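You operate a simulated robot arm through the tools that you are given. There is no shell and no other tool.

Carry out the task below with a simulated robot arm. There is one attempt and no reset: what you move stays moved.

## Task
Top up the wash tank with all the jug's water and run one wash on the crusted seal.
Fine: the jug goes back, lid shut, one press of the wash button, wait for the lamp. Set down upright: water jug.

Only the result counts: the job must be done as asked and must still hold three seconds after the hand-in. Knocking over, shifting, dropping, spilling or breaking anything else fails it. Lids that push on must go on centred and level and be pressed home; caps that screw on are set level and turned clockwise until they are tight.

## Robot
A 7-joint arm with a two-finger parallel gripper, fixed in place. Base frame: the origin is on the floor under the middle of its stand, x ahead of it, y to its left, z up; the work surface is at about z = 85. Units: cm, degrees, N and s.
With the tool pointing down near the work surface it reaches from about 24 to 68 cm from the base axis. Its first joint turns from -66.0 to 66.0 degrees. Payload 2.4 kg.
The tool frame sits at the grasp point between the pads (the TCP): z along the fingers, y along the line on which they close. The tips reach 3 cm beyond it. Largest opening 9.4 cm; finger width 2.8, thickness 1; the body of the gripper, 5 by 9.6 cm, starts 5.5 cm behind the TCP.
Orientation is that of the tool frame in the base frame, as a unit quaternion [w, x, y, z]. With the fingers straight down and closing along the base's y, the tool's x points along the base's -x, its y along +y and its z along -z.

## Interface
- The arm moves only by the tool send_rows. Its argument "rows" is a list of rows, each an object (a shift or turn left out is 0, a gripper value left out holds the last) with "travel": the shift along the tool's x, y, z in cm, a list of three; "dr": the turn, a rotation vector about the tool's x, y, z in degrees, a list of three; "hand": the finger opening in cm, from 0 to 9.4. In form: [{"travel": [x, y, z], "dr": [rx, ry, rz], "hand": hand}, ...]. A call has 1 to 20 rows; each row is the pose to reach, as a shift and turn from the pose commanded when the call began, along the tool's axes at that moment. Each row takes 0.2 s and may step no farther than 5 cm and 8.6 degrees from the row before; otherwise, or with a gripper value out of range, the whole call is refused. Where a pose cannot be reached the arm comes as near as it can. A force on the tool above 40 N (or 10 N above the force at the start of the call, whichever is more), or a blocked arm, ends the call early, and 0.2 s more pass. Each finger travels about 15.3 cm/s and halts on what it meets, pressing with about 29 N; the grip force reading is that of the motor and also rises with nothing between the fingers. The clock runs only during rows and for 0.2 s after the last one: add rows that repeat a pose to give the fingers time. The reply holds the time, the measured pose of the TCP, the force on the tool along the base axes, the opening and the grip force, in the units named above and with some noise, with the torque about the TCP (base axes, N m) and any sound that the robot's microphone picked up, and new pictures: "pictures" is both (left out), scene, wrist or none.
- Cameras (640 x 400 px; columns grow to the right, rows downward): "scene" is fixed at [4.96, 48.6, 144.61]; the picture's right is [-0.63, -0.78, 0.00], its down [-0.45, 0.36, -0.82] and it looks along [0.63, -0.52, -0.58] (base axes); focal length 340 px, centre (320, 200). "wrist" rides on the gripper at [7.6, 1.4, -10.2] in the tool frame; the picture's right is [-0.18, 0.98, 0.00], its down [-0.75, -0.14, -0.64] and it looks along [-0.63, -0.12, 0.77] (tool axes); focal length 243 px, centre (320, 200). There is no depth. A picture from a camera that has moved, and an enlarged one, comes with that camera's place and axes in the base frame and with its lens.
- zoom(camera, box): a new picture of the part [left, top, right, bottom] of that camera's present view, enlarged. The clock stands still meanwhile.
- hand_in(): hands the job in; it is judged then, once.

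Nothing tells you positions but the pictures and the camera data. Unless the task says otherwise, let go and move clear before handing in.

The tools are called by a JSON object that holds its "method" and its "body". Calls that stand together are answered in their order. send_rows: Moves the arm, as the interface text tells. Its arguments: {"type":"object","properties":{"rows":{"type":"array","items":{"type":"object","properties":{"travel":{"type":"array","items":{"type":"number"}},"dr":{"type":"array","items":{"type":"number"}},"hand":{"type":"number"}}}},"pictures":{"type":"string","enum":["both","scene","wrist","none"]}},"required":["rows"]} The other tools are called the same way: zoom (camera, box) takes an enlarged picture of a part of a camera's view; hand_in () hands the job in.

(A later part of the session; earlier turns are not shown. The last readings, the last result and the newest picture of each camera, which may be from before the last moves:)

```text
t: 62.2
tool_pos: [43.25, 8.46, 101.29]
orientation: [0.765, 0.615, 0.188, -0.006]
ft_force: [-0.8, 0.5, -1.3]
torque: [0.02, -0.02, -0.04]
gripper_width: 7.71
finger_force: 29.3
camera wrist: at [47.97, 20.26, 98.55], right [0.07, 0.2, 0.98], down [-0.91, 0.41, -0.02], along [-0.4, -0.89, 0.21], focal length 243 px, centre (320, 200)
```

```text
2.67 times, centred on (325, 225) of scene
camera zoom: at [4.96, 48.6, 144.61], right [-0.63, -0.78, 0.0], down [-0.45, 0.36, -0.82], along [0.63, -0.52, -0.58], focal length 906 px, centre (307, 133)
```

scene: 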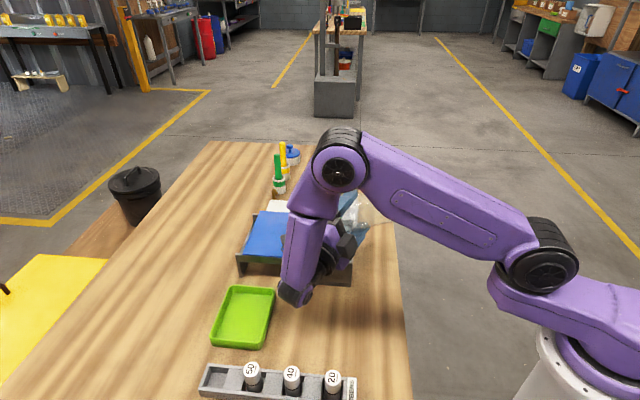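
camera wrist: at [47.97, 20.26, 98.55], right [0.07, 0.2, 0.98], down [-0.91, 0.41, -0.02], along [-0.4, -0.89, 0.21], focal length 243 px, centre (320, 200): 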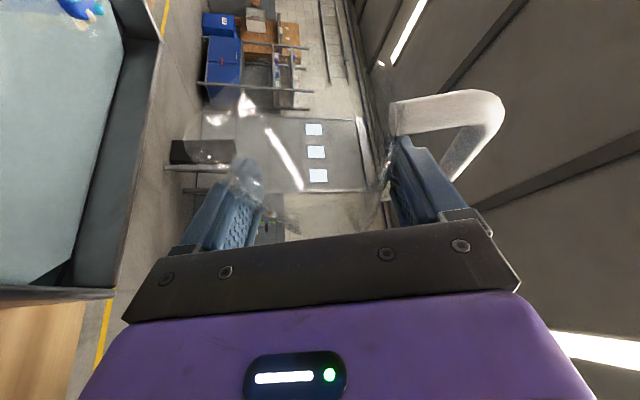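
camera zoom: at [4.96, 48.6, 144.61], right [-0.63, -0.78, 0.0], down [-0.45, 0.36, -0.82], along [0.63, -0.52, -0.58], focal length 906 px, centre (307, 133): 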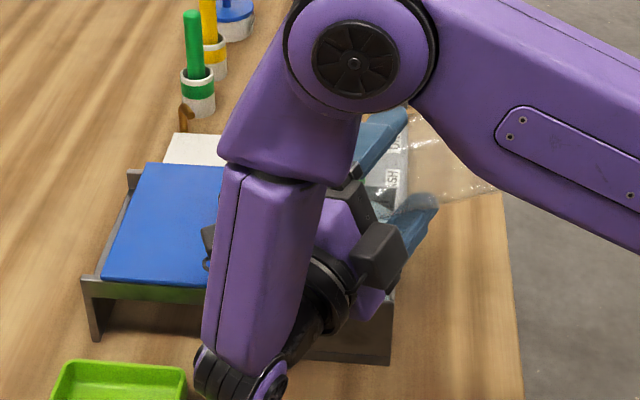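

The jug is drained. I rise 5 cm, then roll the jug back upright while it is still over the tank.

{"method": "send_rows", "body": {"rows": [{"travel": [-0.5, 1.57, 0.28]}, {"travel": [-1.0, 3.1, 0.57]}, {"travel": [-1.48, 4.7, 0.855]}, {"travel": [-1.48, 4.7, 0.855], "dr": [2, 0, 3.46]}, {"travel": [-1.48, 4.7, 0.855], "dr": [5, 0, 8.66]}, {"travel": [-1.48, 4.7, 0.855], "dr": [8.5, 0, 14.7]}, {"travel": [-1.48, 4.7, 0.855], "dr": [12, 0, 20.8]}, {"travel": [-1.48, 4.7, 0.855], "dr": [15.5, 0, 26.8]}, {"travel": [-1.48, 4.7, 0.855], "dr": [19, 0, 32.9]}, {"travel": [-1.48, 4.7, 0.855], "dr": [22.5, 0, 39]}, {"travel": [-1.48, 4.7, 0.855], "dr": [26, 0, 45]}, {"travel": [-1.48, 4.7, 0.855], "dr": [29.5, 0, 51.1]}, {"travel": [-1.48, 4.7, 0.855], "dr": [33, 0, 57.2]}, {"travel": [-1.48, 4.7, 0.855], "dr": [36.5, 0, 63.2]}, {"travel": [-1.48, 4.7, 0.855], "dr": [40, 0, 69.3]}, {"travel": [-1.48, 4.7, 0.855], "dr": [43.5, 0, 75.3]}, {"travel": [-1.48, 4.7, 0.855], "dr": [47, 0, 81.4]}, {"travel": [-1.48, 4.7, 0.855], "dr": [50.5, 0, 87.5]}, {"travel": [-1.48, 4.7, 0.855], "dr": [53.5, 0, 92.7]}, {"travel": [-1.48, 4.7, 0.855], "dr": [55, 0, 95.26]}], "pictures": "both"}}

```text
t: 66.4
tool_pos: [43.41, 8.55, 106.25]
orientation: [0.189, 0.8, -0.331, 0.462]
ft_force: [-0.3, -0.5, -0.1]
torque: [0.04, 0.02, -0.01]
gripper_width: 7.69
finger_force: 28.9
camera wrist: at [38.84, 11.12, 117.97], right [-0.76, -0.63, -0.16], down [-0.56, 0.76, -0.33], along [0.33, -0.16, -0.93], focal length 243 px, centre (320, 200)
```

scene: 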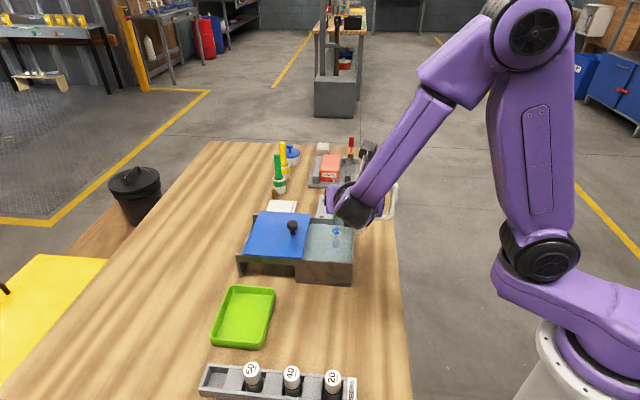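
wrist: 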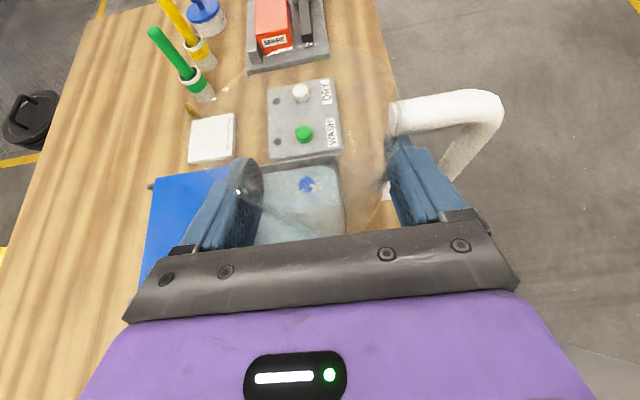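

{"method": "zoom", "body": {"camera": "wrist", "box": [160, 20, 520, 260]}}

```text
1.67 times, centred on (340, 140) of wrist
camera zoom: at [38.84, 11.12, 117.97], right [-0.76, -0.63, -0.16], down [-0.56, 0.76, -0.33], along [0.33, -0.16, -0.93], focal length 404 px, centre (287, 300)
```

zoom: 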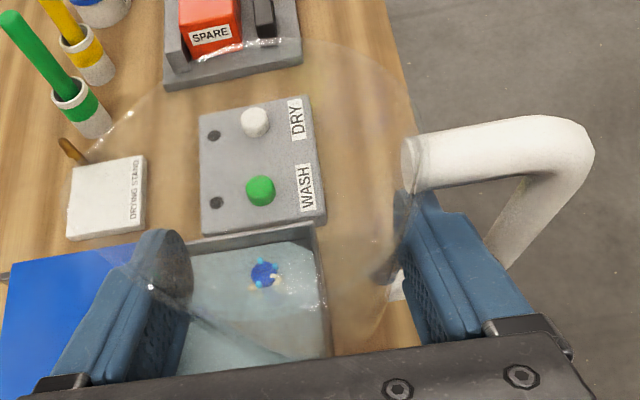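

The jug is upright, empty and has not shifted in the grip. I carry it back above its original spot.

{"method": "send_rows", "body": {"rows": [{"travel": [-0.5, -0.2, -0.87]}, {"travel": [-1.3, -0.52, -2.25]}, {"travel": [-2.2, -0.88, -3.81]}, {"travel": [-3.1, -1.25, -5.37]}, {"travel": [-4.0, -1.61, -6.93]}, {"travel": [-4.9, -1.97, -8.49]}, {"travel": [-5.8, -2.33, -10.04]}, {"travel": [-6.7, -2.7, -11.6]}, {"travel": [-7.5, -3.0, -13.0]}, {"travel": [-8.2, -3.3, -14.2]}, {"travel": [-8.2, -3.3, -14.2]}], "pictures": "both"}}

```text
t: 68.8
tool_pos: [34.09, 22.45, 106.4]
orientation: [0.191, 0.8, -0.332, 0.461]
ft_force: [0.2, -0.5, -0.2]
torque: [0.02, -0.02, 0.05]
gripper_width: 7.68
finger_force: 28.8
camera wrist: at [29.6, 25.06, 117.99], right [-0.76, -0.63, -0.16], down [-0.56, 0.76, -0.33], along [0.33, -0.16, -0.93], focal length 243 px, centre (320, 200)
```

scene: 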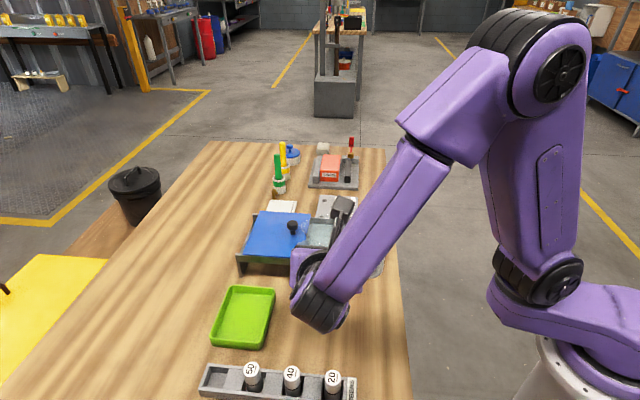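
wrist: 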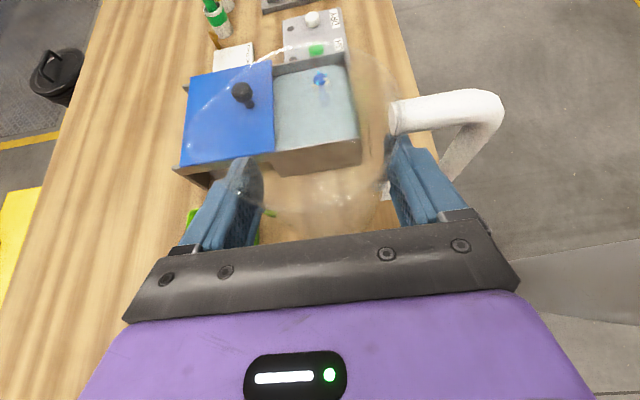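

I lower the jug, stopping just above the table.

{"method": "send_rows", "body": {"rows": [{"travel": [-1.3, 0, 0.75]}, {"travel": [-2.6, 0, 1.5]}, {"travel": [-3.9, 0, 2.25]}, {"travel": [-5.2, 0, 3.0]}, {"travel": [-6.5, 0, 3.75]}, {"travel": [-7.8, 0, 4.5]}, {"travel": [-8.9, 0, 5.13]}, {"travel": [-9.7, 0, 5.6]}, {"travel": [-10.22, 0, 5.9]}, {"travel": [-10.22, 0, 5.9]}], "pictures": "wrist"}}

{"method": "send_rows", "body": {"rows": [{"travel": [-0.17, 0, 0.1]}, {"travel": [-0.35, 0, 0.2]}, {"travel": [-0.48, 0, 0.275]}, {"travel": [-0.56, 0, 0.325]}, {"travel": [-0.61, 0, 0.35]}, {"travel": [-0.61, 0, 0.35]}], "pictures": "none"}}

```text
t: 71.0
tool_pos: [34.0, 22.56, 94.56]
orientation: [0.191, 0.8, -0.332, 0.462]
ft_force: [-0.4, -0.2, -1.1]
torque: [0.01, 0.01, 0.0]
gripper_width: 7.7
finger_force: 29.7
camera wrist: at [29.56, 25.11, 106.21], right [-0.76, -0.63, -0.16], down [-0.56, 0.76, -0.33], along [0.33, -0.16, -0.93], focal length 243 px, centre (320, 200)
```

wrist: 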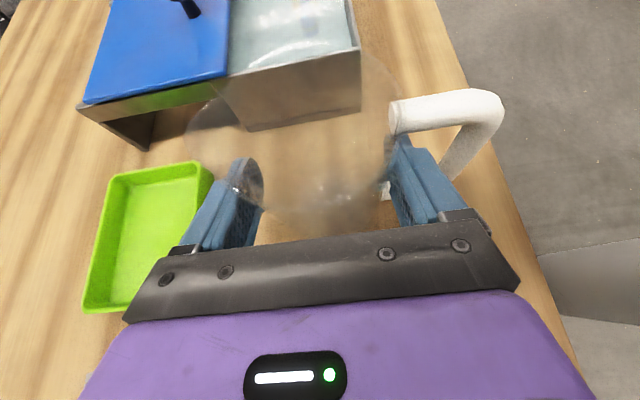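

```text
t: 72.4
tool_pos: [33.97, 22.46, 93.88]
orientation: [0.19, 0.801, -0.33, 0.462]
ft_force: [1.0, 0.0, -1.7]
torque: [0.03, 0.0, -0.03]
gripper_width: 7.68
finger_force: 28.9
```

No contact yet; 0.3 cm remain. I lower in small steps and watch the vertical force.

{"method": "send_rows", "body": {"rows": [{"travel": [-0.09, 0, 0.05]}, {"travel": [-0.17, 0, 0.1]}, {"travel": [-0.17, 0, 0.1]}], "pictures": "none"}}

{"method": "send_rows", "body": {"rows": [{"travel": [-0.09, 0, 0.05]}, {"travel": [-0.09, 0, 0.05]}], "pictures": "none"}}

```text
t: 73.2
tool_pos: [34.1, 22.49, 93.71]
orientation: [0.192, 0.8, -0.332, 0.461]
ft_force: [-0.5, 0.6, -1.1]
torque: [0.01, -0.04, 0.02]
gripper_width: 7.68
finger_force: 28.8
```

```text
t: 73.8
tool_pos: [34.1, 22.58, 93.54]
orientation: [0.191, 0.8, -0.331, 0.462]
ft_force: [-0.2, -0.1, -0.5]
torque: [0.0, -0.03, 0.01]
gripper_width: 7.69
finger_force: 29.4
```

{"method": "send_rows", "body": {"rows": [{"travel": [-0.05, 0, 0.03]}, {"travel": [-0.09, 0, 0.05]}, {"travel": [-0.09, 0, 0.05]}], "pictures": "none"}}

{"method": "send_rows", "body": {"rows": [{"travel": [-0.05, 0, 0.03]}, {"travel": [-0.09, 0, 0.05]}, {"travel": [-0.09, 0, 0.05]}], "pictures": "wrist"}}

```text
t: 74.6
tool_pos: [34.12, 22.55, 93.47]
orientation: [0.192, 0.8, -0.332, 0.462]
ft_force: [-1.2, 0.9, 10.6]
torque: [-0.13, 0.25, -0.06]
gripper_width: 7.68
finger_force: 29.0
```

```text
t: 75.4
tool_pos: [34.02, 22.49, 93.35]
orientation: [0.191, 0.799, -0.331, 0.464]
ft_force: [0.7, 2.8, 21.0]
torque: [-0.12, -0.2, 0.04]
gripper_width: 7.68
finger_force: 29.1
camera wrist: at [29.59, 25.14, 105.04], right [-0.76, -0.63, -0.16], down [-0.56, 0.76, -0.33], along [0.33, -0.16, -0.93], focal length 243 px, centre (320, 200)
```

wrist: 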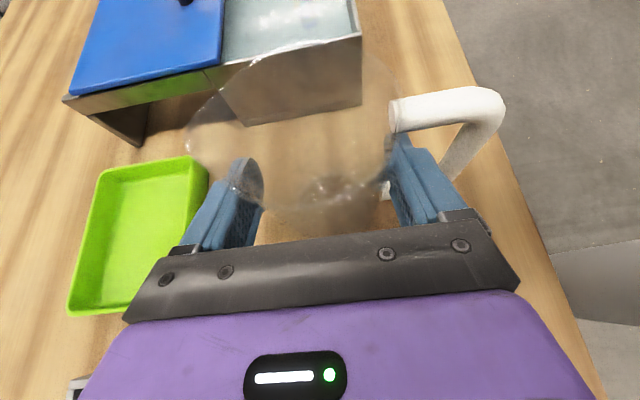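

The jug stands on the table (21 N pressing). I relieve most of that force, then open the fingers slowly.

{"method": "send_rows", "body": {"rows": [{"travel": [0.09, 0, -0.05]}, {"travel": [0.14, 0, -0.08]}, {"travel": [0.14, 0, -0.08]}], "pictures": "none"}}

```text
t: 76.2
tool_pos: [34.04, 22.32, 93.38]
orientation: [0.192, 0.801, -0.332, 0.46]
ft_force: [1.2, 0.7, 2.9]
torque: [-0.04, -0.26, 0.05]
gripper_width: 7.69
finger_force: 28.2
```

{"method": "send_rows", "body": {"rows": [{"travel": [0, 0, 0], "hand": 7.75}, {"travel": [0, 0, 0], "hand": 7.9}, {"travel": [0, 0, 0], "hand": 8.2}, {"travel": [0, 0, 0], "hand": 8.7}, {"travel": [0, 0, 0], "hand": 9.4}, {"travel": [0, 0, 0], "hand": 9.4}], "pictures": "both"}}

{"method": "zoom", "body": {"camera": "wrist", "box": [160, 20, 520, 260]}}

```text
t: 77.6
tool_pos: [34.05, 22.44, 93.35]
orientation: [0.192, 0.8, -0.332, 0.462]
ft_force: [-0.5, 0.4, -0.3]
torque: [-0.01, 0.05, -0.01]
gripper_width: 9.42
finger_force: 0.0
camera wrist: at [29.55, 25.08, 105.11], right [-0.76, -0.63, -0.16], down [-0.56, 0.76, -0.33], along [0.33, -0.16, -0.93], focal length 243 px, centre (320, 200)
```

scene: 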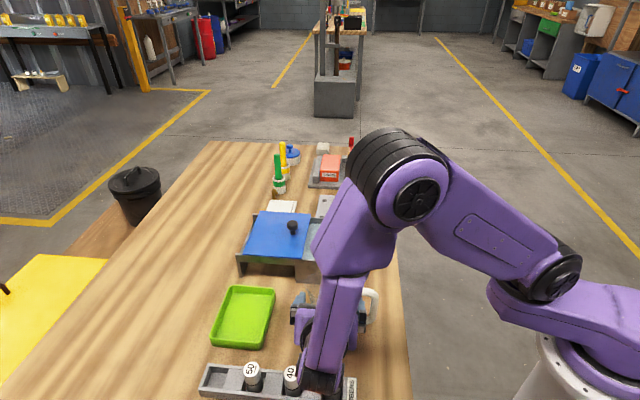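
wrist: 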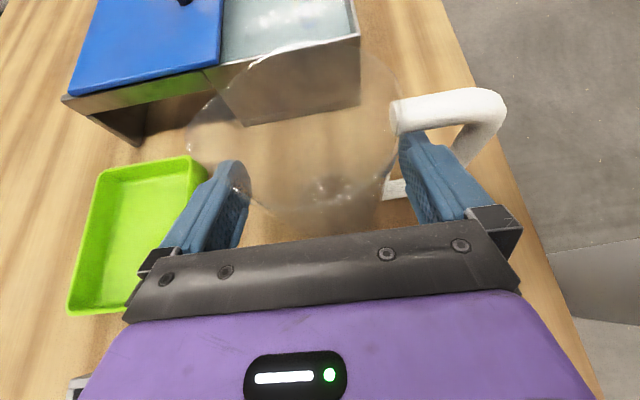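

```text
1.67 times, centred on (340, 140) of wrist
camera zoom: at [29.55, 25.08, 105.11], right [-0.76, -0.63, -0.16], down [-0.56, 0.76, -0.33], along [0.33, -0.16, -0.93], focal length 404 px, centre (287, 300)
```

zoom: 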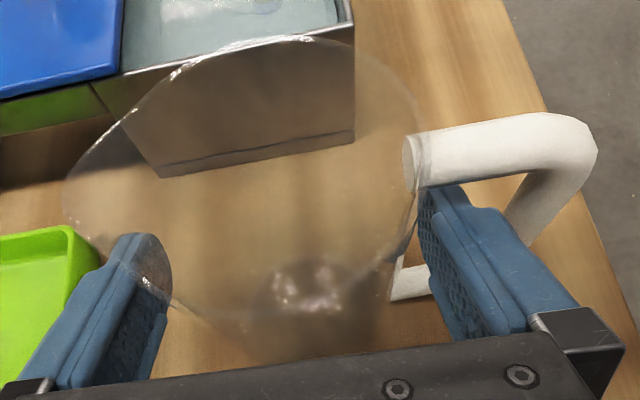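

The jug stands free. I back straight out along the tool axis, then rise.

{"method": "send_rows", "body": {"rows": [{"travel": [0, 0, -0.8]}, {"travel": [0, 0, -2]}, {"travel": [0, 0, -3.5]}, {"travel": [0, 0, -5]}, {"travel": [0, 0, -6.5]}, {"travel": [0, 0, -8]}, {"travel": [0, 0, -9.5]}, {"travel": [3.5, 0, -11.5]}, {"travel": [7.5, 0, -13.5]}, {"travel": [11.5, 0, -15.5]}, {"travel": [11.5, 0, -15.5]}], "pictures": "both"}}

{"method": "zoom", "body": {"camera": "wrist", "box": [230, 80, 460, 240]}}

```text
t: 80.0
tool_pos: [28.43, 27.92, 111.28]
orientation: [0.193, 0.8, -0.332, 0.461]
ft_force: [-0.9, 0.6, 1.4]
torque: [0.01, 0.01, 0.0]
gripper_width: 9.42
finger_force: 0.0
camera wrist: at [24.03, 30.52, 123.0], right [-0.76, -0.63, -0.16], down [-0.56, 0.76, -0.33], along [0.33, -0.16, -0.93], focal length 243 px, centre (320, 200)
```

scene: 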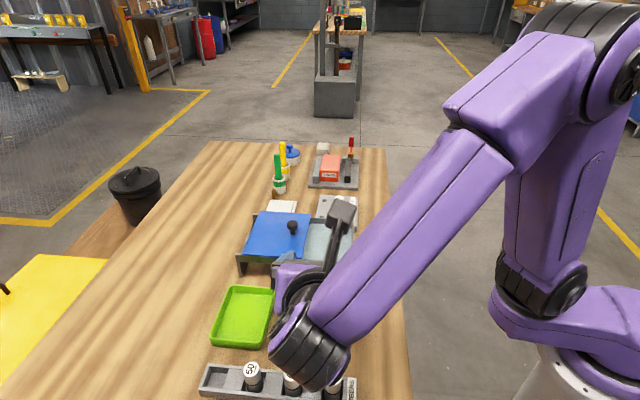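
wrist: 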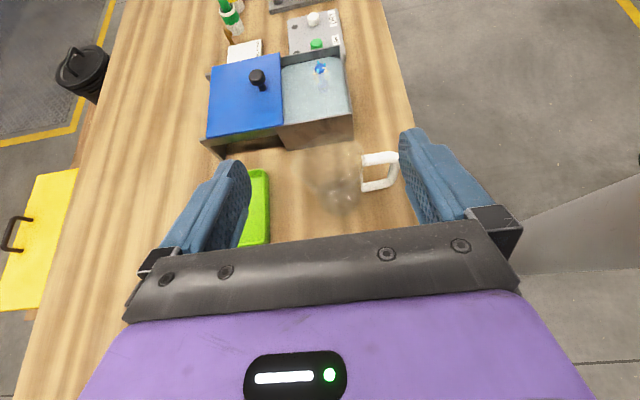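

```text
2.50 times, centred on (345, 160) of wrist
camera zoom: at [24.03, 30.52, 123.0], right [-0.76, -0.63, -0.16], down [-0.56, 0.76, -0.33], along [0.33, -0.16, -0.93], focal length 606 px, centre (258, 300)
```

zoom: 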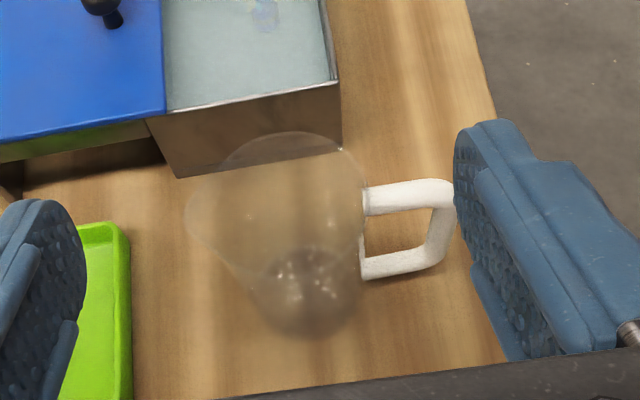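

The jug is back upright and empty. Next I tilt the hand back to point straight down while rising, then go over to the lid knob, now near (54.9, 16.2).

{"method": "send_rows", "body": {"rows": [{"travel": [0.9, 0, -0.5], "dr": [0, -7.5, 0]}, {"travel": [1.8, 0, -1.0], "dr": [0, -15, 0]}, {"travel": [2.7, 0, -1.5], "dr": [0, -22.5, 0]}, {"travel": [3.6, 0, -2.0], "dr": [0, -30, 0]}, {"travel": [4.5, 0, -2.5], "dr": [0, -37.5, 0]}, {"travel": [5.2, 0, -3.0], "dr": [0, -45, 0]}, {"travel": [5.2, 0, -3.0], "dr": [0, -52.5, 0]}, {"travel": [5.2, 0, -3.0], "dr": [0, -60, 0]}, {"travel": [5.2, 0, -3.0], "dr": [0, -60, 0]}], "pictures": "none"}}

```text
t: 82.0
tool_pos: [28.66, 27.89, 117.26]
orientation: [-0.001, 0.924, -0.383, -0.001]
ft_force: [0.5, 0.0, -0.3]
torque: [-0.01, -0.01, 0.01]
gripper_width: 9.42
finger_force: 0.0
```

{"method": "send_rows", "body": {"rows": [{"travel": [3.83, -1.47, 0.5]}, {"travel": [7.66, -2.94, 1.0]}, {"travel": [11.5, -4.4, 1.5]}, {"travel": [15.3, -5.87, 2.0]}, {"travel": [19.15, -7.34, 2.5]}, {"travel": [22.98, -8.8, 3.0]}, {"travel": [26.8, -10.28, 3.5]}, {"travel": [26.8, -10.28, 3.5]}], "pictures": "both"}}

```text
t: 83.8
tool_pos: [54.79, 16.21, 113.81]
orientation: [0.0, 0.924, -0.382, 0.0]
ft_force: [0.7, 0.4, -0.6]
torque: [0.0, -0.03, -0.01]
gripper_width: 9.39
finger_force: 0.0
camera wrist: at [59.27, 9.82, 123.85], right [-0.83, -0.56, 0.0], down [-0.43, 0.63, 0.64], along [-0.36, 0.53, -0.77], focal length 243 px, centre (320, 200)
```

scene: 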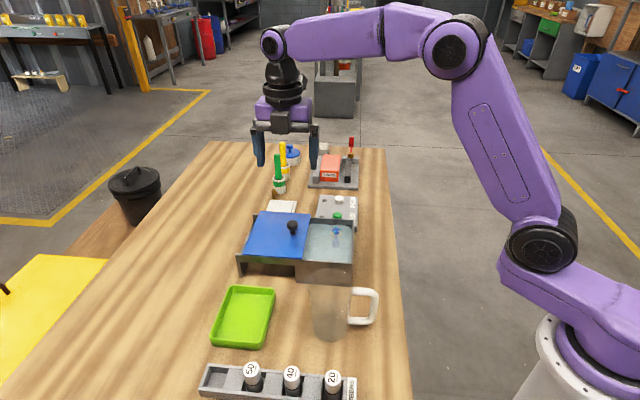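
wrist: 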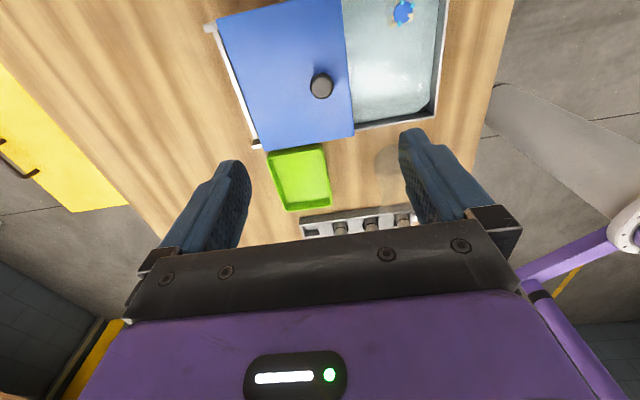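

The jug stands upright and nothing seems spilled. The knob is under the tool at about (55.0, 16.0). I go down onto it.

{"method": "zoom", "body": {"camera": "scene", "box": [220, 190, 400, 350]}}

{"method": "send_rows", "body": {"rows": [{"travel": [0.1, 0, 4]}, {"travel": [0.15, 0, 8], "hand": 6}, {"travel": [0.2, 0, 12], "hand": 5}, {"travel": [0.2, 0, 14.5], "hand": 5}, {"travel": [0.2, 0, 16.3], "hand": 5}, {"travel": [0.2, 0, 17.2], "hand": 5}, {"travel": [0.2, 0, 17.2], "hand": 5}], "pictures": "both"}}

```text
2.50 times, centred on (310, 270) of scene
camera zoom: at [4.96, 48.6, 144.61], right [-0.63, -0.78, 0.0], down [-0.45, 0.36, -0.82], along [0.63, -0.52, -0.58], focal length 849 px, centre (345, 25)
```

zoom: 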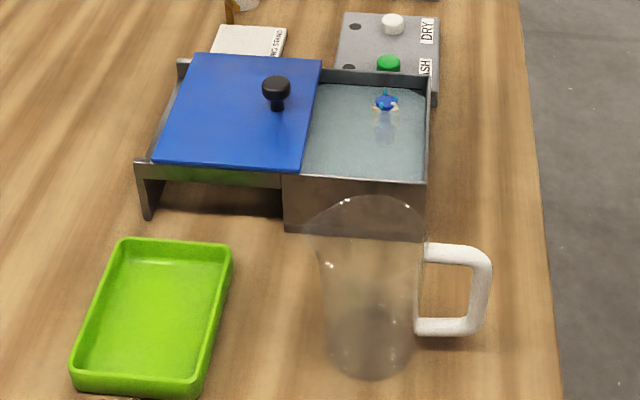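

```text
t: 85.4
tool_pos: [54.73, 16.0, 96.52]
orientation: [0.0, 0.924, -0.383, 0.0]
ft_force: [0.4, -0.8, 0.5]
torque: [0.0, 0.02, 0.01]
gripper_width: 4.98
finger_force: 0.1
camera wrist: at [59.31, 9.66, 106.58], right [-0.83, -0.56, 0.0], down [-0.43, 0.63, 0.64], along [-0.36, 0.53, -0.77], focal length 243 px, centre (320, 200)
```

scene: 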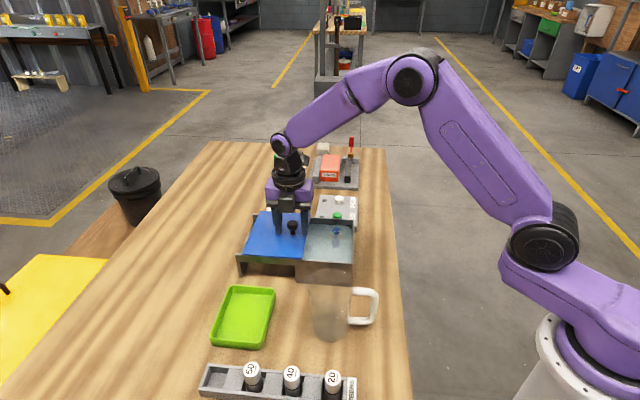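
wrist: 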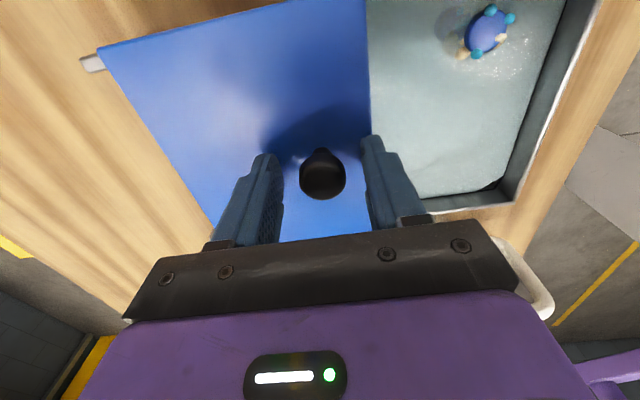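

The knob is centred between the fingers. I close them loosely around it (3 cm, so no lifting force) and push the lid back toward the tank, first 10 cm.

{"method": "send_rows", "body": {"rows": [{"travel": [0, 0, 0], "hand": 4}, {"travel": [0, 0, 0], "hand": 3.2}, {"travel": [0, 0, 0], "hand": 3.0}, {"travel": [0, 0.3, 0]}, {"travel": [0, 0.7, 0]}, {"travel": [0, 1.3, 0]}, {"travel": [0, 2.0, 0]}, {"travel": [0, 2.7, 0]}, {"travel": [0, 3.4, 0]}, {"travel": [0, 4.1, 0]}, {"travel": [0, 4.8, 0]}, {"travel": [0, 5.5, 0]}, {"travel": [0, 6.2, 0]}, {"travel": [0, 6.9, 0]}, {"travel": [0, 7.6, 0]}, {"travel": [0, 8.3, 0]}, {"travel": [0, 9.0, 0]}, {"travel": [0, 9.5, 0]}, {"travel": [0, 10.0, 0]}], "pictures": "both"}}

```text
t: 89.4
tool_pos: [48.09, 9.06, 96.58]
orientation: [0.0, 0.924, -0.383, 0.001]
ft_force: [1.2, -0.6, 0.1]
torque: [-0.01, -0.03, -0.01]
gripper_width: 3.04
finger_force: 0.1
camera wrist: at [52.43, 2.69, 106.75], right [-0.83, -0.56, 0.0], down [-0.43, 0.63, 0.64], along [-0.36, 0.53, -0.77], focal length 243 px, centre (320, 200)
```

scene: 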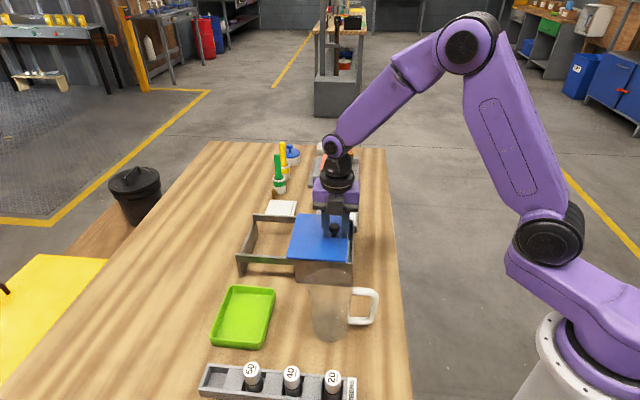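
wrist: 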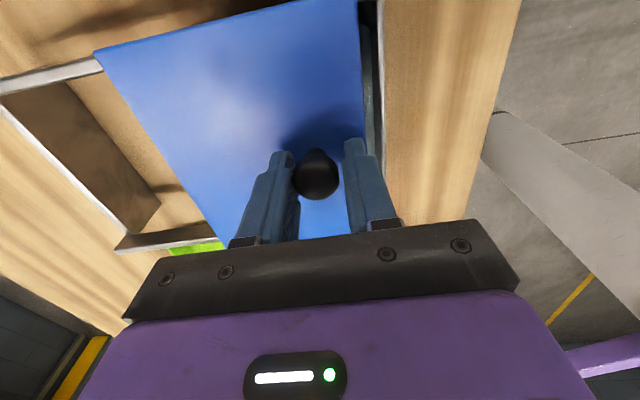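

The lid is about 1.2 cm from shut. I push on in small steps, watching for the stop.

{"method": "send_rows", "body": {"rows": [{"travel": [0, 0.3, 0]}, {"travel": [0, 0.6, 0]}, {"travel": [0, 0.9, 0]}, {"travel": [0, 0.9, 0]}], "pictures": "wrist"}}

{"method": "send_rows", "body": {"rows": [{"travel": [0, 0.1, 0]}, {"travel": [0, 0.2, 0]}, {"travel": [0, 0.2, 0]}], "pictures": "wrist"}}

```text
t: 90.4
tool_pos: [47.27, 8.45, 96.46]
orientation: [0.001, 0.924, -0.383, 0.0]
ft_force: [0.1, 0.7, 0.2]
torque: [0.02, 0.03, 0.03]
gripper_width: 3.02
finger_force: 0.7
camera wrist: at [51.75, 2.06, 106.62], right [-0.83, -0.56, 0.0], down [-0.43, 0.63, 0.64], along [-0.36, 0.53, -0.77], focal length 243 px, centre (320, 200)
```

wrist: 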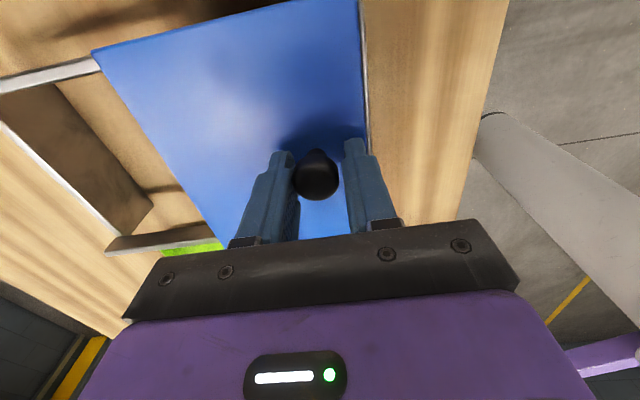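

```text
t: 91.2
tool_pos: [47.15, 8.23, 96.55]
orientation: [0.0, 0.924, -0.383, -0.001]
ft_force: [0.1, 0.7, 0.2]
torque: [0.02, -0.05, -0.04]
gripper_width: 3.03
finger_force: 0.1
camera wrist: at [51.66, 1.86, 106.64], right [-0.83, -0.56, 0.0], down [-0.43, 0.63, 0.64], along [-0.36, 0.53, -0.77], focal length 243 px, centre (320, 200)
```

wrist: 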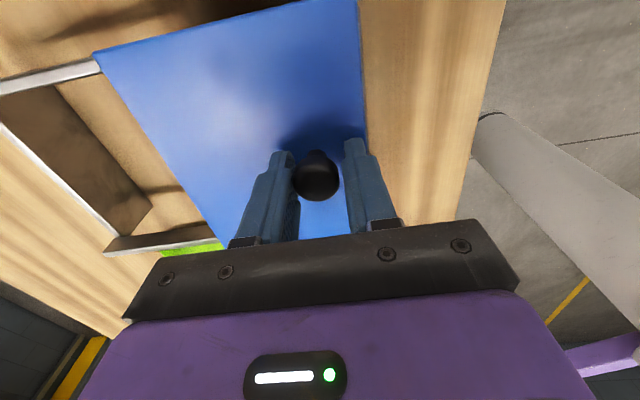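

{"method": "send_rows", "body": {"rows": [{"travel": [0, 0.1, 0]}, {"travel": [0, 0.2, 0]}, {"travel": [0, 0.2, 0]}], "pictures": "none"}}

{"method": "send_rows", "body": {"rows": [{"travel": [0, 0.1, 0]}, {"travel": [0, 0.1, 0]}], "pictures": "none"}}

```text
t: 92.0
tool_pos: [47.04, 8.13, 96.49]
orientation: [-0.001, 0.924, -0.382, 0.0]
ft_force: [0.7, 0.6, 0.4]
torque: [0.01, -0.01, 0.0]
gripper_width: 3.01
finger_force: 0.0
```

```text
t: 92.6
tool_pos: [46.97, 8.07, 96.49]
orientation: [-0.001, 0.924, -0.383, 0.0]
ft_force: [0.6, 0.2, 0.0]
torque: [0.0, -0.02, 0.03]
gripper_width: 3.07
finger_force: 0.2
```

{"method": "send_rows", "body": {"rows": [{"travel": [0, 0.1, 0]}, {"travel": [0, 0.15, 0]}, {"travel": [0, 0.15, 0]}], "pictures": "none"}}

{"method": "send_rows", "body": {"rows": [{"travel": [0, 0.1, 0]}, {"travel": [0, 0.1, 0]}], "pictures": "both"}}

{"method": "zoom", "body": {"camera": "scene", "box": [270, 205, 360, 290]}}

{"method": "zoom", "body": {"camera": "wrist", "box": [290, 0, 450, 120]}}

```text
t: 93.4
tool_pos: [46.96, 7.99, 96.64]
orientation: [0.0, 0.924, -0.382, 0.0]
ft_force: [1.9, 1.3, -0.5]
torque: [-0.05, 0.02, -0.01]
gripper_width: 3.12
finger_force: 0.8
```

```text
t: 94.0
tool_pos: [46.8, 7.98, 96.63]
orientation: [0.0, 0.924, -0.383, 0.001]
ft_force: [2.3, 3.1, -0.5]
torque: [0.01, -0.04, 0.0]
gripper_width: 3.22
finger_force: 1.7
camera wrist: at [51.25, 1.52, 106.75], right [-0.83, -0.56, 0.0], down [-0.43, 0.63, 0.64], along [-0.36, 0.53, -0.77], focal length 243 px, centre (320, 200)
```

scene: 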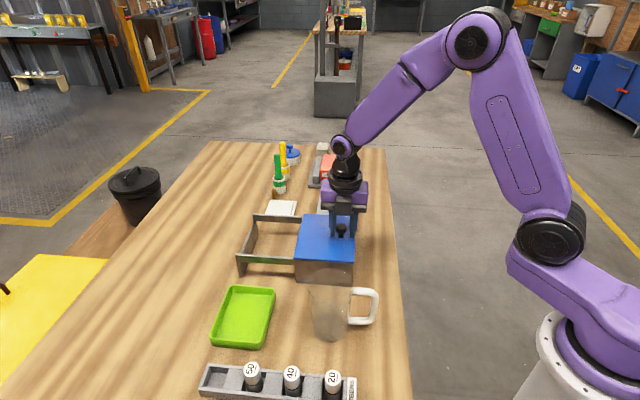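
wrist: 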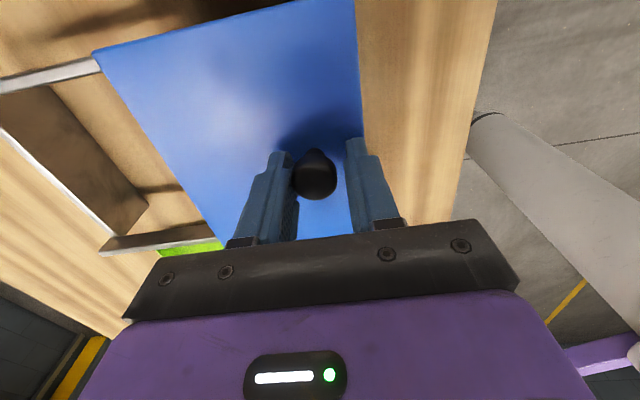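

```text
4.71 times, centred on (315, 248) of scene
camera zoom: at [4.97, 48.6, 144.61], right [-0.63, -0.78, 0.0], down [-0.45, 0.36, -0.82], along [0.63, -0.52, -0.58], focal length 1598 px, centre (344, -24)
```

zoom: 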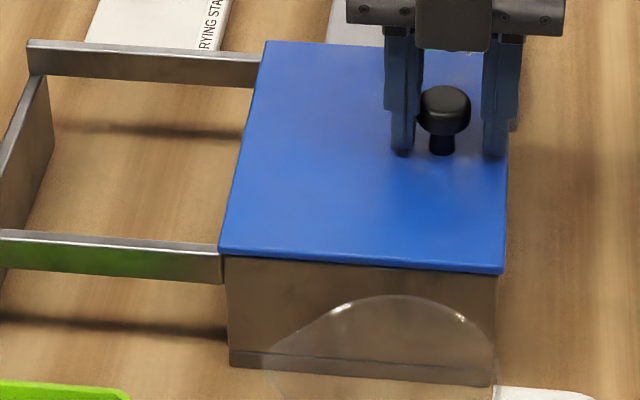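

```text
3.33 times, centred on (370, 60) of wrist
camera zoom: at [51.25, 1.52, 106.75], right [-0.83, -0.56, 0.0], down [-0.43, 0.63, 0.64], along [-0.36, 0.53, -0.77], focal length 809 px, centre (153, 667)
```

zoom: 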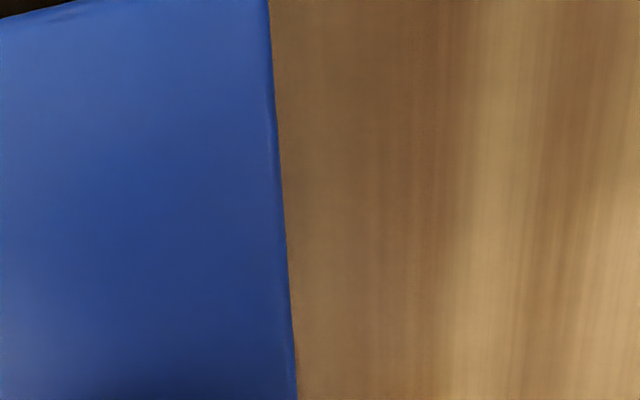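

The lid is back exactly at its original edges and the fingers feel the stop, so it is shut. I open, rise, and move above the WASH button to locate it precisely.

{"method": "send_rows", "body": {"rows": [{"travel": [0, -0.2, 0], "hand": 3.6}, {"travel": [0, -0.2, 0], "hand": 5}, {"travel": [0, -0.2, -0.5], "hand": 5}, {"travel": [0, -0.2, -4], "hand": 5}, {"travel": [0, -0.2, -8.5], "hand": 5}, {"travel": [2.5, -0.3, -12], "hand": 5}, {"travel": [5.5, -0.6, -15], "hand": 4}, {"travel": [9.5, -1.0, -15], "hand": 2}, {"travel": [13.7, -1.5, -15], "hand": 0}, {"travel": [13.7, -1.5, -15], "hand": 0}, {"travel": [13.7, -1.5, -15], "hand": 0}], "pictures": "both"}}

{"method": "zoom", "body": {"camera": "scene", "box": [270, 190, 370, 290]}}

{"method": "zoom", "body": {"camera": "wrist", "box": [220, 0, 440, 240]}}

```text
t: 96.4
tool_pos: [57.42, -0.65, 111.59]
orientation: [0.0, 0.924, -0.382, 0.0]
ft_force: [-0.9, 0.5, 0.5]
torque: [-0.02, 0.0, 0.02]
gripper_width: 0.0
finger_force: 29.1
camera wrist: at [61.97, -7.09, 121.77], right [-0.83, -0.56, 0.0], down [-0.43, 0.63, 0.64], along [-0.36, 0.53, -0.77], focal length 243 px, centre (320, 200)
```

scene: 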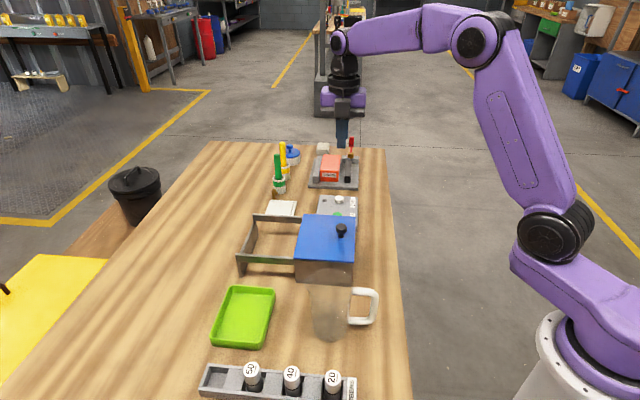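
wrist: 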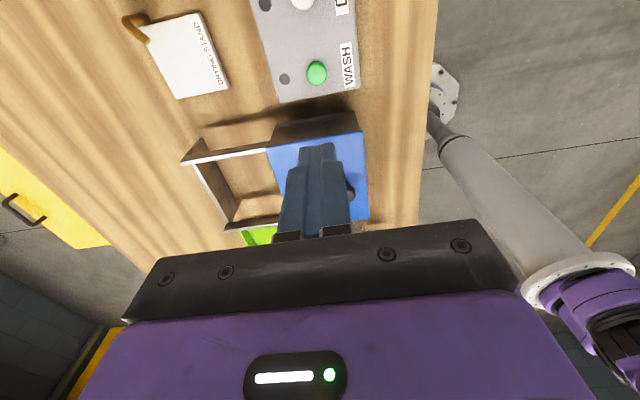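

```text
4.00 times, centred on (320, 240) of scene
camera zoom: at [4.96, 48.6, 144.61], right [-0.63, -0.78, 0.0], down [-0.45, 0.36, -0.82], along [0.63, -0.52, -0.58], focal length 1359 px, centre (320, 40)
```

zoom: 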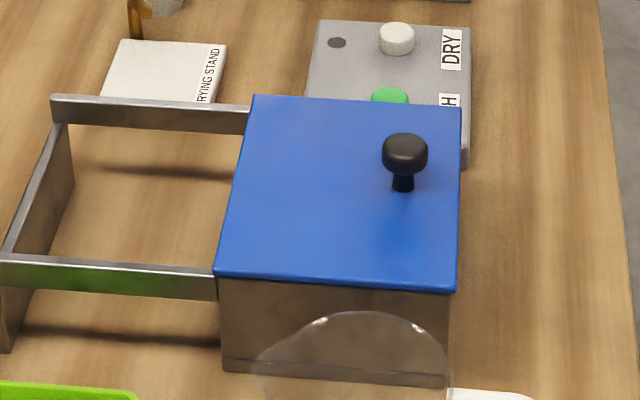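

```text
1.67 times, centred on (330, 120) of wrist
camera zoom: at [61.97, -7.09, 121.77], right [-0.83, -0.56, 0.0], down [-0.43, 0.63, 0.64], along [-0.36, 0.53, -0.77], focal length 404 px, centre (303, 333)
```

zoom: 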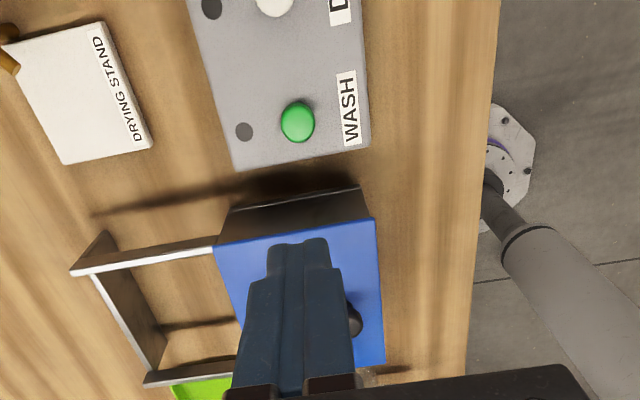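

The button is near (58.1, −0.9) with its top around z ≈ 88. I shift a little and descend to about 6 cm above it, then look again.

{"method": "send_rows", "body": {"rows": [{"travel": [0.3, -0.2, 3]}, {"travel": [0.6, -0.35, 7]}, {"travel": [0.62, -0.35, 11]}, {"travel": [0.62, -0.35, 14.5]}, {"travel": [0.62, -0.35, 14.5]}], "pictures": "both"}}

{"method": "zoom", "body": {"camera": "wrist", "box": [240, 40, 400, 240]}}

{"method": "zoom", "body": {"camera": "scene", "box": [290, 150, 390, 250]}}

```text
t: 97.6
tool_pos: [58.22, -0.9, 97.13]
orientation: [0.0, 0.924, -0.383, 0.0]
ft_force: [-0.3, 0.7, 0.3]
torque: [0.02, 0.03, 0.01]
gripper_width: 0.02
finger_force: 29.3
camera wrist: at [62.66, -7.24, 107.3], right [-0.83, -0.56, 0.0], down [-0.43, 0.63, 0.64], along [-0.36, 0.53, -0.77], focal length 243 px, centre (320, 200)
```

scene: 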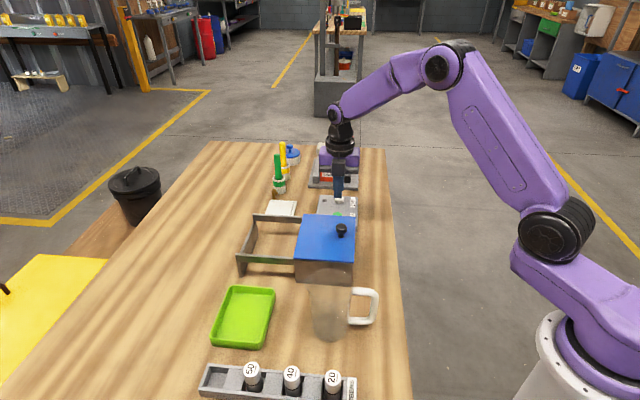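
wrist: 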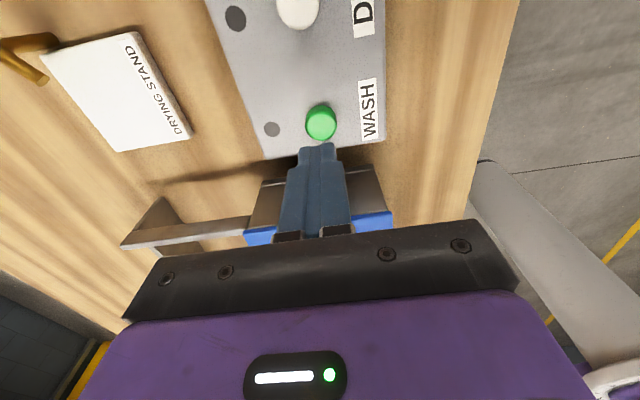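

```text
2.00 times, centred on (320, 140) of wrist
camera zoom: at [62.66, -7.24, 107.3], right [-0.83, -0.56, 0.0], down [-0.43, 0.63, 0.64], along [-0.36, 0.53, -0.77], focal length 485 px, centre (320, 320)
```

zoom: 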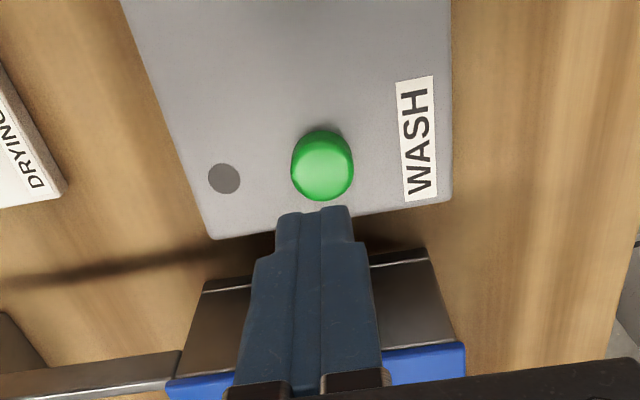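

```text
4.00 times, centred on (340, 200) of scene
camera zoom: at [4.96, 48.6, 144.61], right [-0.63, -0.78, 0.0], down [-0.45, 0.36, -0.82], along [0.63, -0.52, -0.58], focal length 1359 px, centre (240, 200)
```

zoom: 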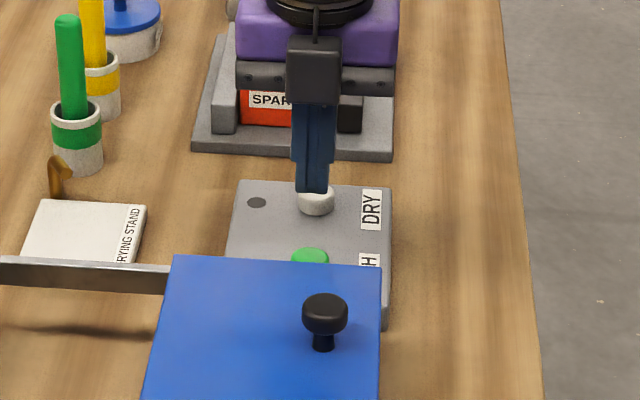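

The button's centre is 0.4 cm nearer than the tool axis (tool −x). I correct that and lower to just above it.

{"method": "send_rows", "body": {"rows": [{"travel": [-0.4, 0, 1.5]}, {"travel": [-0.4, 0, 3.5]}, {"travel": [-0.4, 0, 4.7]}, {"travel": [-0.4, 0, 4.7]}], "pictures": "both"}}

{"method": "zoom", "body": {"camera": "wrist", "box": [240, 40, 400, 240]}}

{"method": "zoom", "body": {"camera": "scene", "box": [300, 170, 380, 250]}}

```text
t: 98.6
tool_pos: [57.93, -0.6, 92.31]
orientation: [0.0, 0.924, -0.384, 0.0]
ft_force: [0.2, -0.3, -0.9]
torque: [-0.02, -0.01, -0.01]
gripper_width: 0.0
finger_force: 29.0
camera wrist: at [62.41, -7.0, 102.52], right [-0.83, -0.56, 0.0], down [-0.43, 0.63, 0.64], along [-0.36, 0.53, -0.77], focal length 243 px, centre (320, 200)
```

scene: 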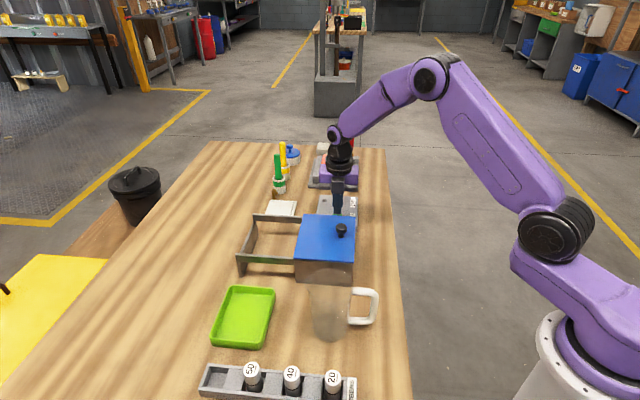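
wrist: 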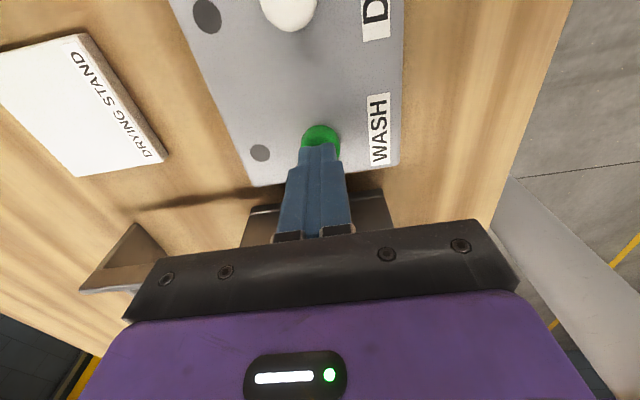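

```text
2.00 times, centred on (320, 140) of wrist
camera zoom: at [62.41, -7.0, 102.52], right [-0.83, -0.56, 0.0], down [-0.43, 0.63, 0.64], along [-0.36, 0.53, -0.77], focal length 485 px, centre (320, 320)
```

zoom: 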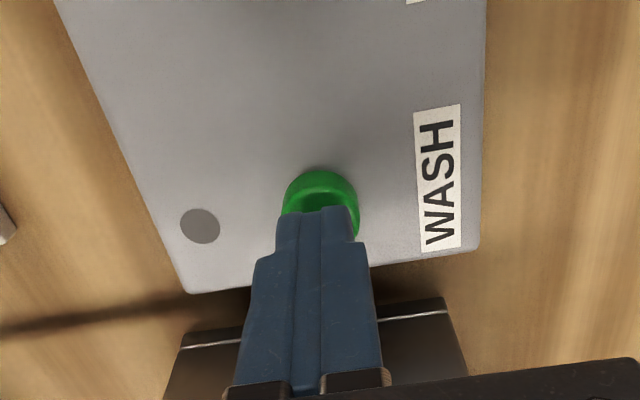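

```text
5.00 times, centred on (340, 210) of scene
camera zoom: at [4.96, 48.6, 144.61], right [-0.63, -0.78, 0.0], down [-0.45, 0.36, -0.82], along [0.63, -0.52, -0.58], focal length 1698 px, centre (220, 150)
```

zoom: 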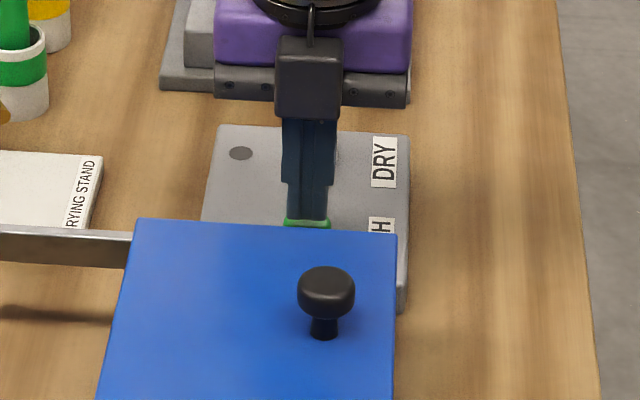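

The fingertips are right over the button. I lower in small steps and watch force and lamp.

{"method": "send_rows", "body": {"rows": [{"travel": [0, 0, 0.3]}, {"travel": [0, 0, 0.6]}, {"travel": [0, 0, 0.8]}], "pictures": "none"}}

{"method": "send_rows", "body": {"rows": [{"travel": [0, 0, 0.15]}, {"travel": [0, 0, 0.3]}], "pictures": "wrist"}}

```text
t: 99.4
tool_pos: [57.92, -0.64, 91.6]
orientation: [0.0, 0.924, -0.382, 0.0]
ft_force: [0.1, -0.4, 1.4]
torque: [0.0, -0.04, 0.01]
gripper_width: 0.0
finger_force: 29.1
```

```text
t: 100.0
tool_pos: [57.9, -0.56, 91.27]
orientation: [0.0, 0.924, -0.383, 0.0]
ft_force: [-1.0, 1.2, 3.2]
torque: [0.04, 0.05, 0.0]
gripper_width: 0.0
finger_force: 29.0
heard: click
camera wrist: at [62.41, -7.01, 101.38], right [-0.83, -0.56, 0.0], down [-0.43, 0.63, 0.64], along [-0.36, 0.53, -0.77], focal length 243 px, centre (320, 200)
```

wrist: 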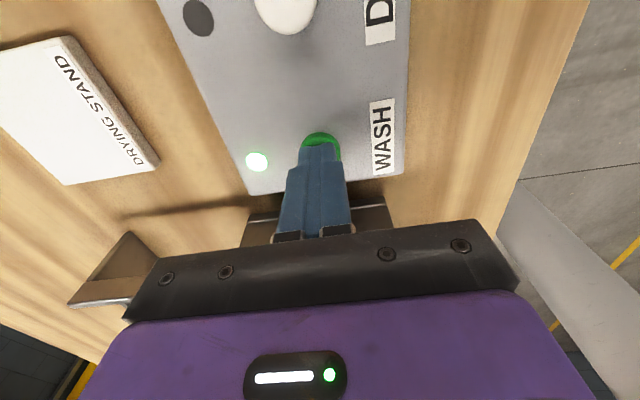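

A click sounded and the lamp lit: the wash is running. I lift straight off the button, once, and wait while watching the lamp.

{"method": "send_rows", "body": {"rows": [{"travel": [0, 0, -0.6]}, {"travel": [0, 0, -2]}, {"travel": [0, 0, -5]}, {"travel": [0, 0, -9]}, {"travel": [0, 0, -13]}, {"travel": [0, 0, -17]}, {"travel": [0, 0, -20]}, {"travel": [0, 0, -20]}], "pictures": "both"}}

{"method": "zoom", "body": {"camera": "wrist", "box": [200, 0, 440, 200]}}

```text
t: 101.8
tool_pos: [58.02, -0.66, 111.33]
orientation: [0.0, 0.924, -0.382, 0.0]
ft_force: [0.7, 0.1, -0.4]
torque: [0.01, 0.03, 0.01]
gripper_width: 0.01
finger_force: 29.0
camera wrist: at [62.47, -6.97, 121.55], right [-0.83, -0.56, 0.0], down [-0.43, 0.63, 0.64], along [-0.36, 0.53, -0.77], focal length 243 px, centre (320, 200)
```

scene: 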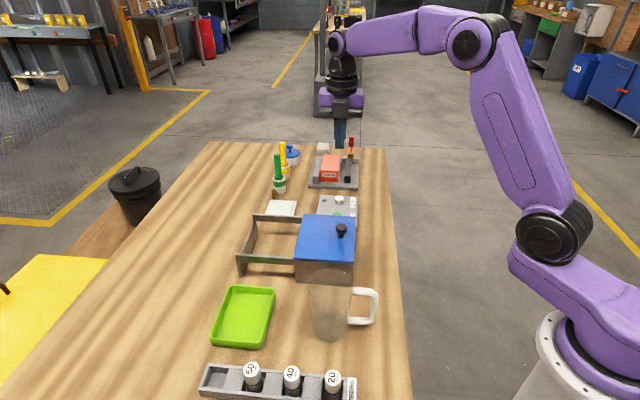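
wrist: 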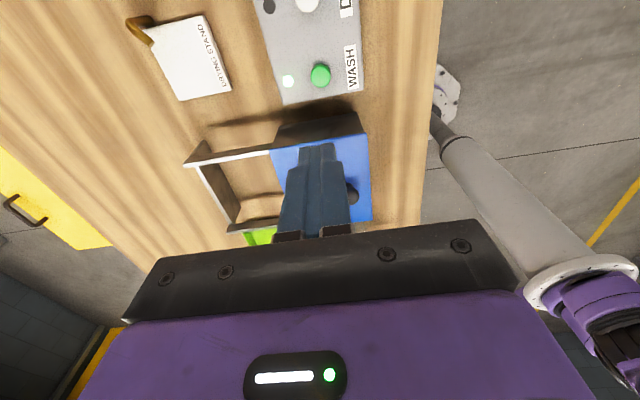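

```text
2.00 times, centred on (320, 100) of wrist
camera zoom: at [62.47, -6.97, 121.55], right [-0.83, -0.56, 0.0], down [-0.43, 0.63, 0.64], along [-0.36, 0.53, -0.77], focal length 485 px, centre (320, 400)
```

zoom: 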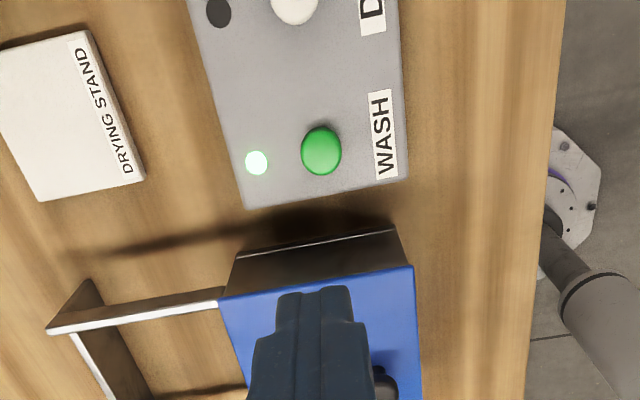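

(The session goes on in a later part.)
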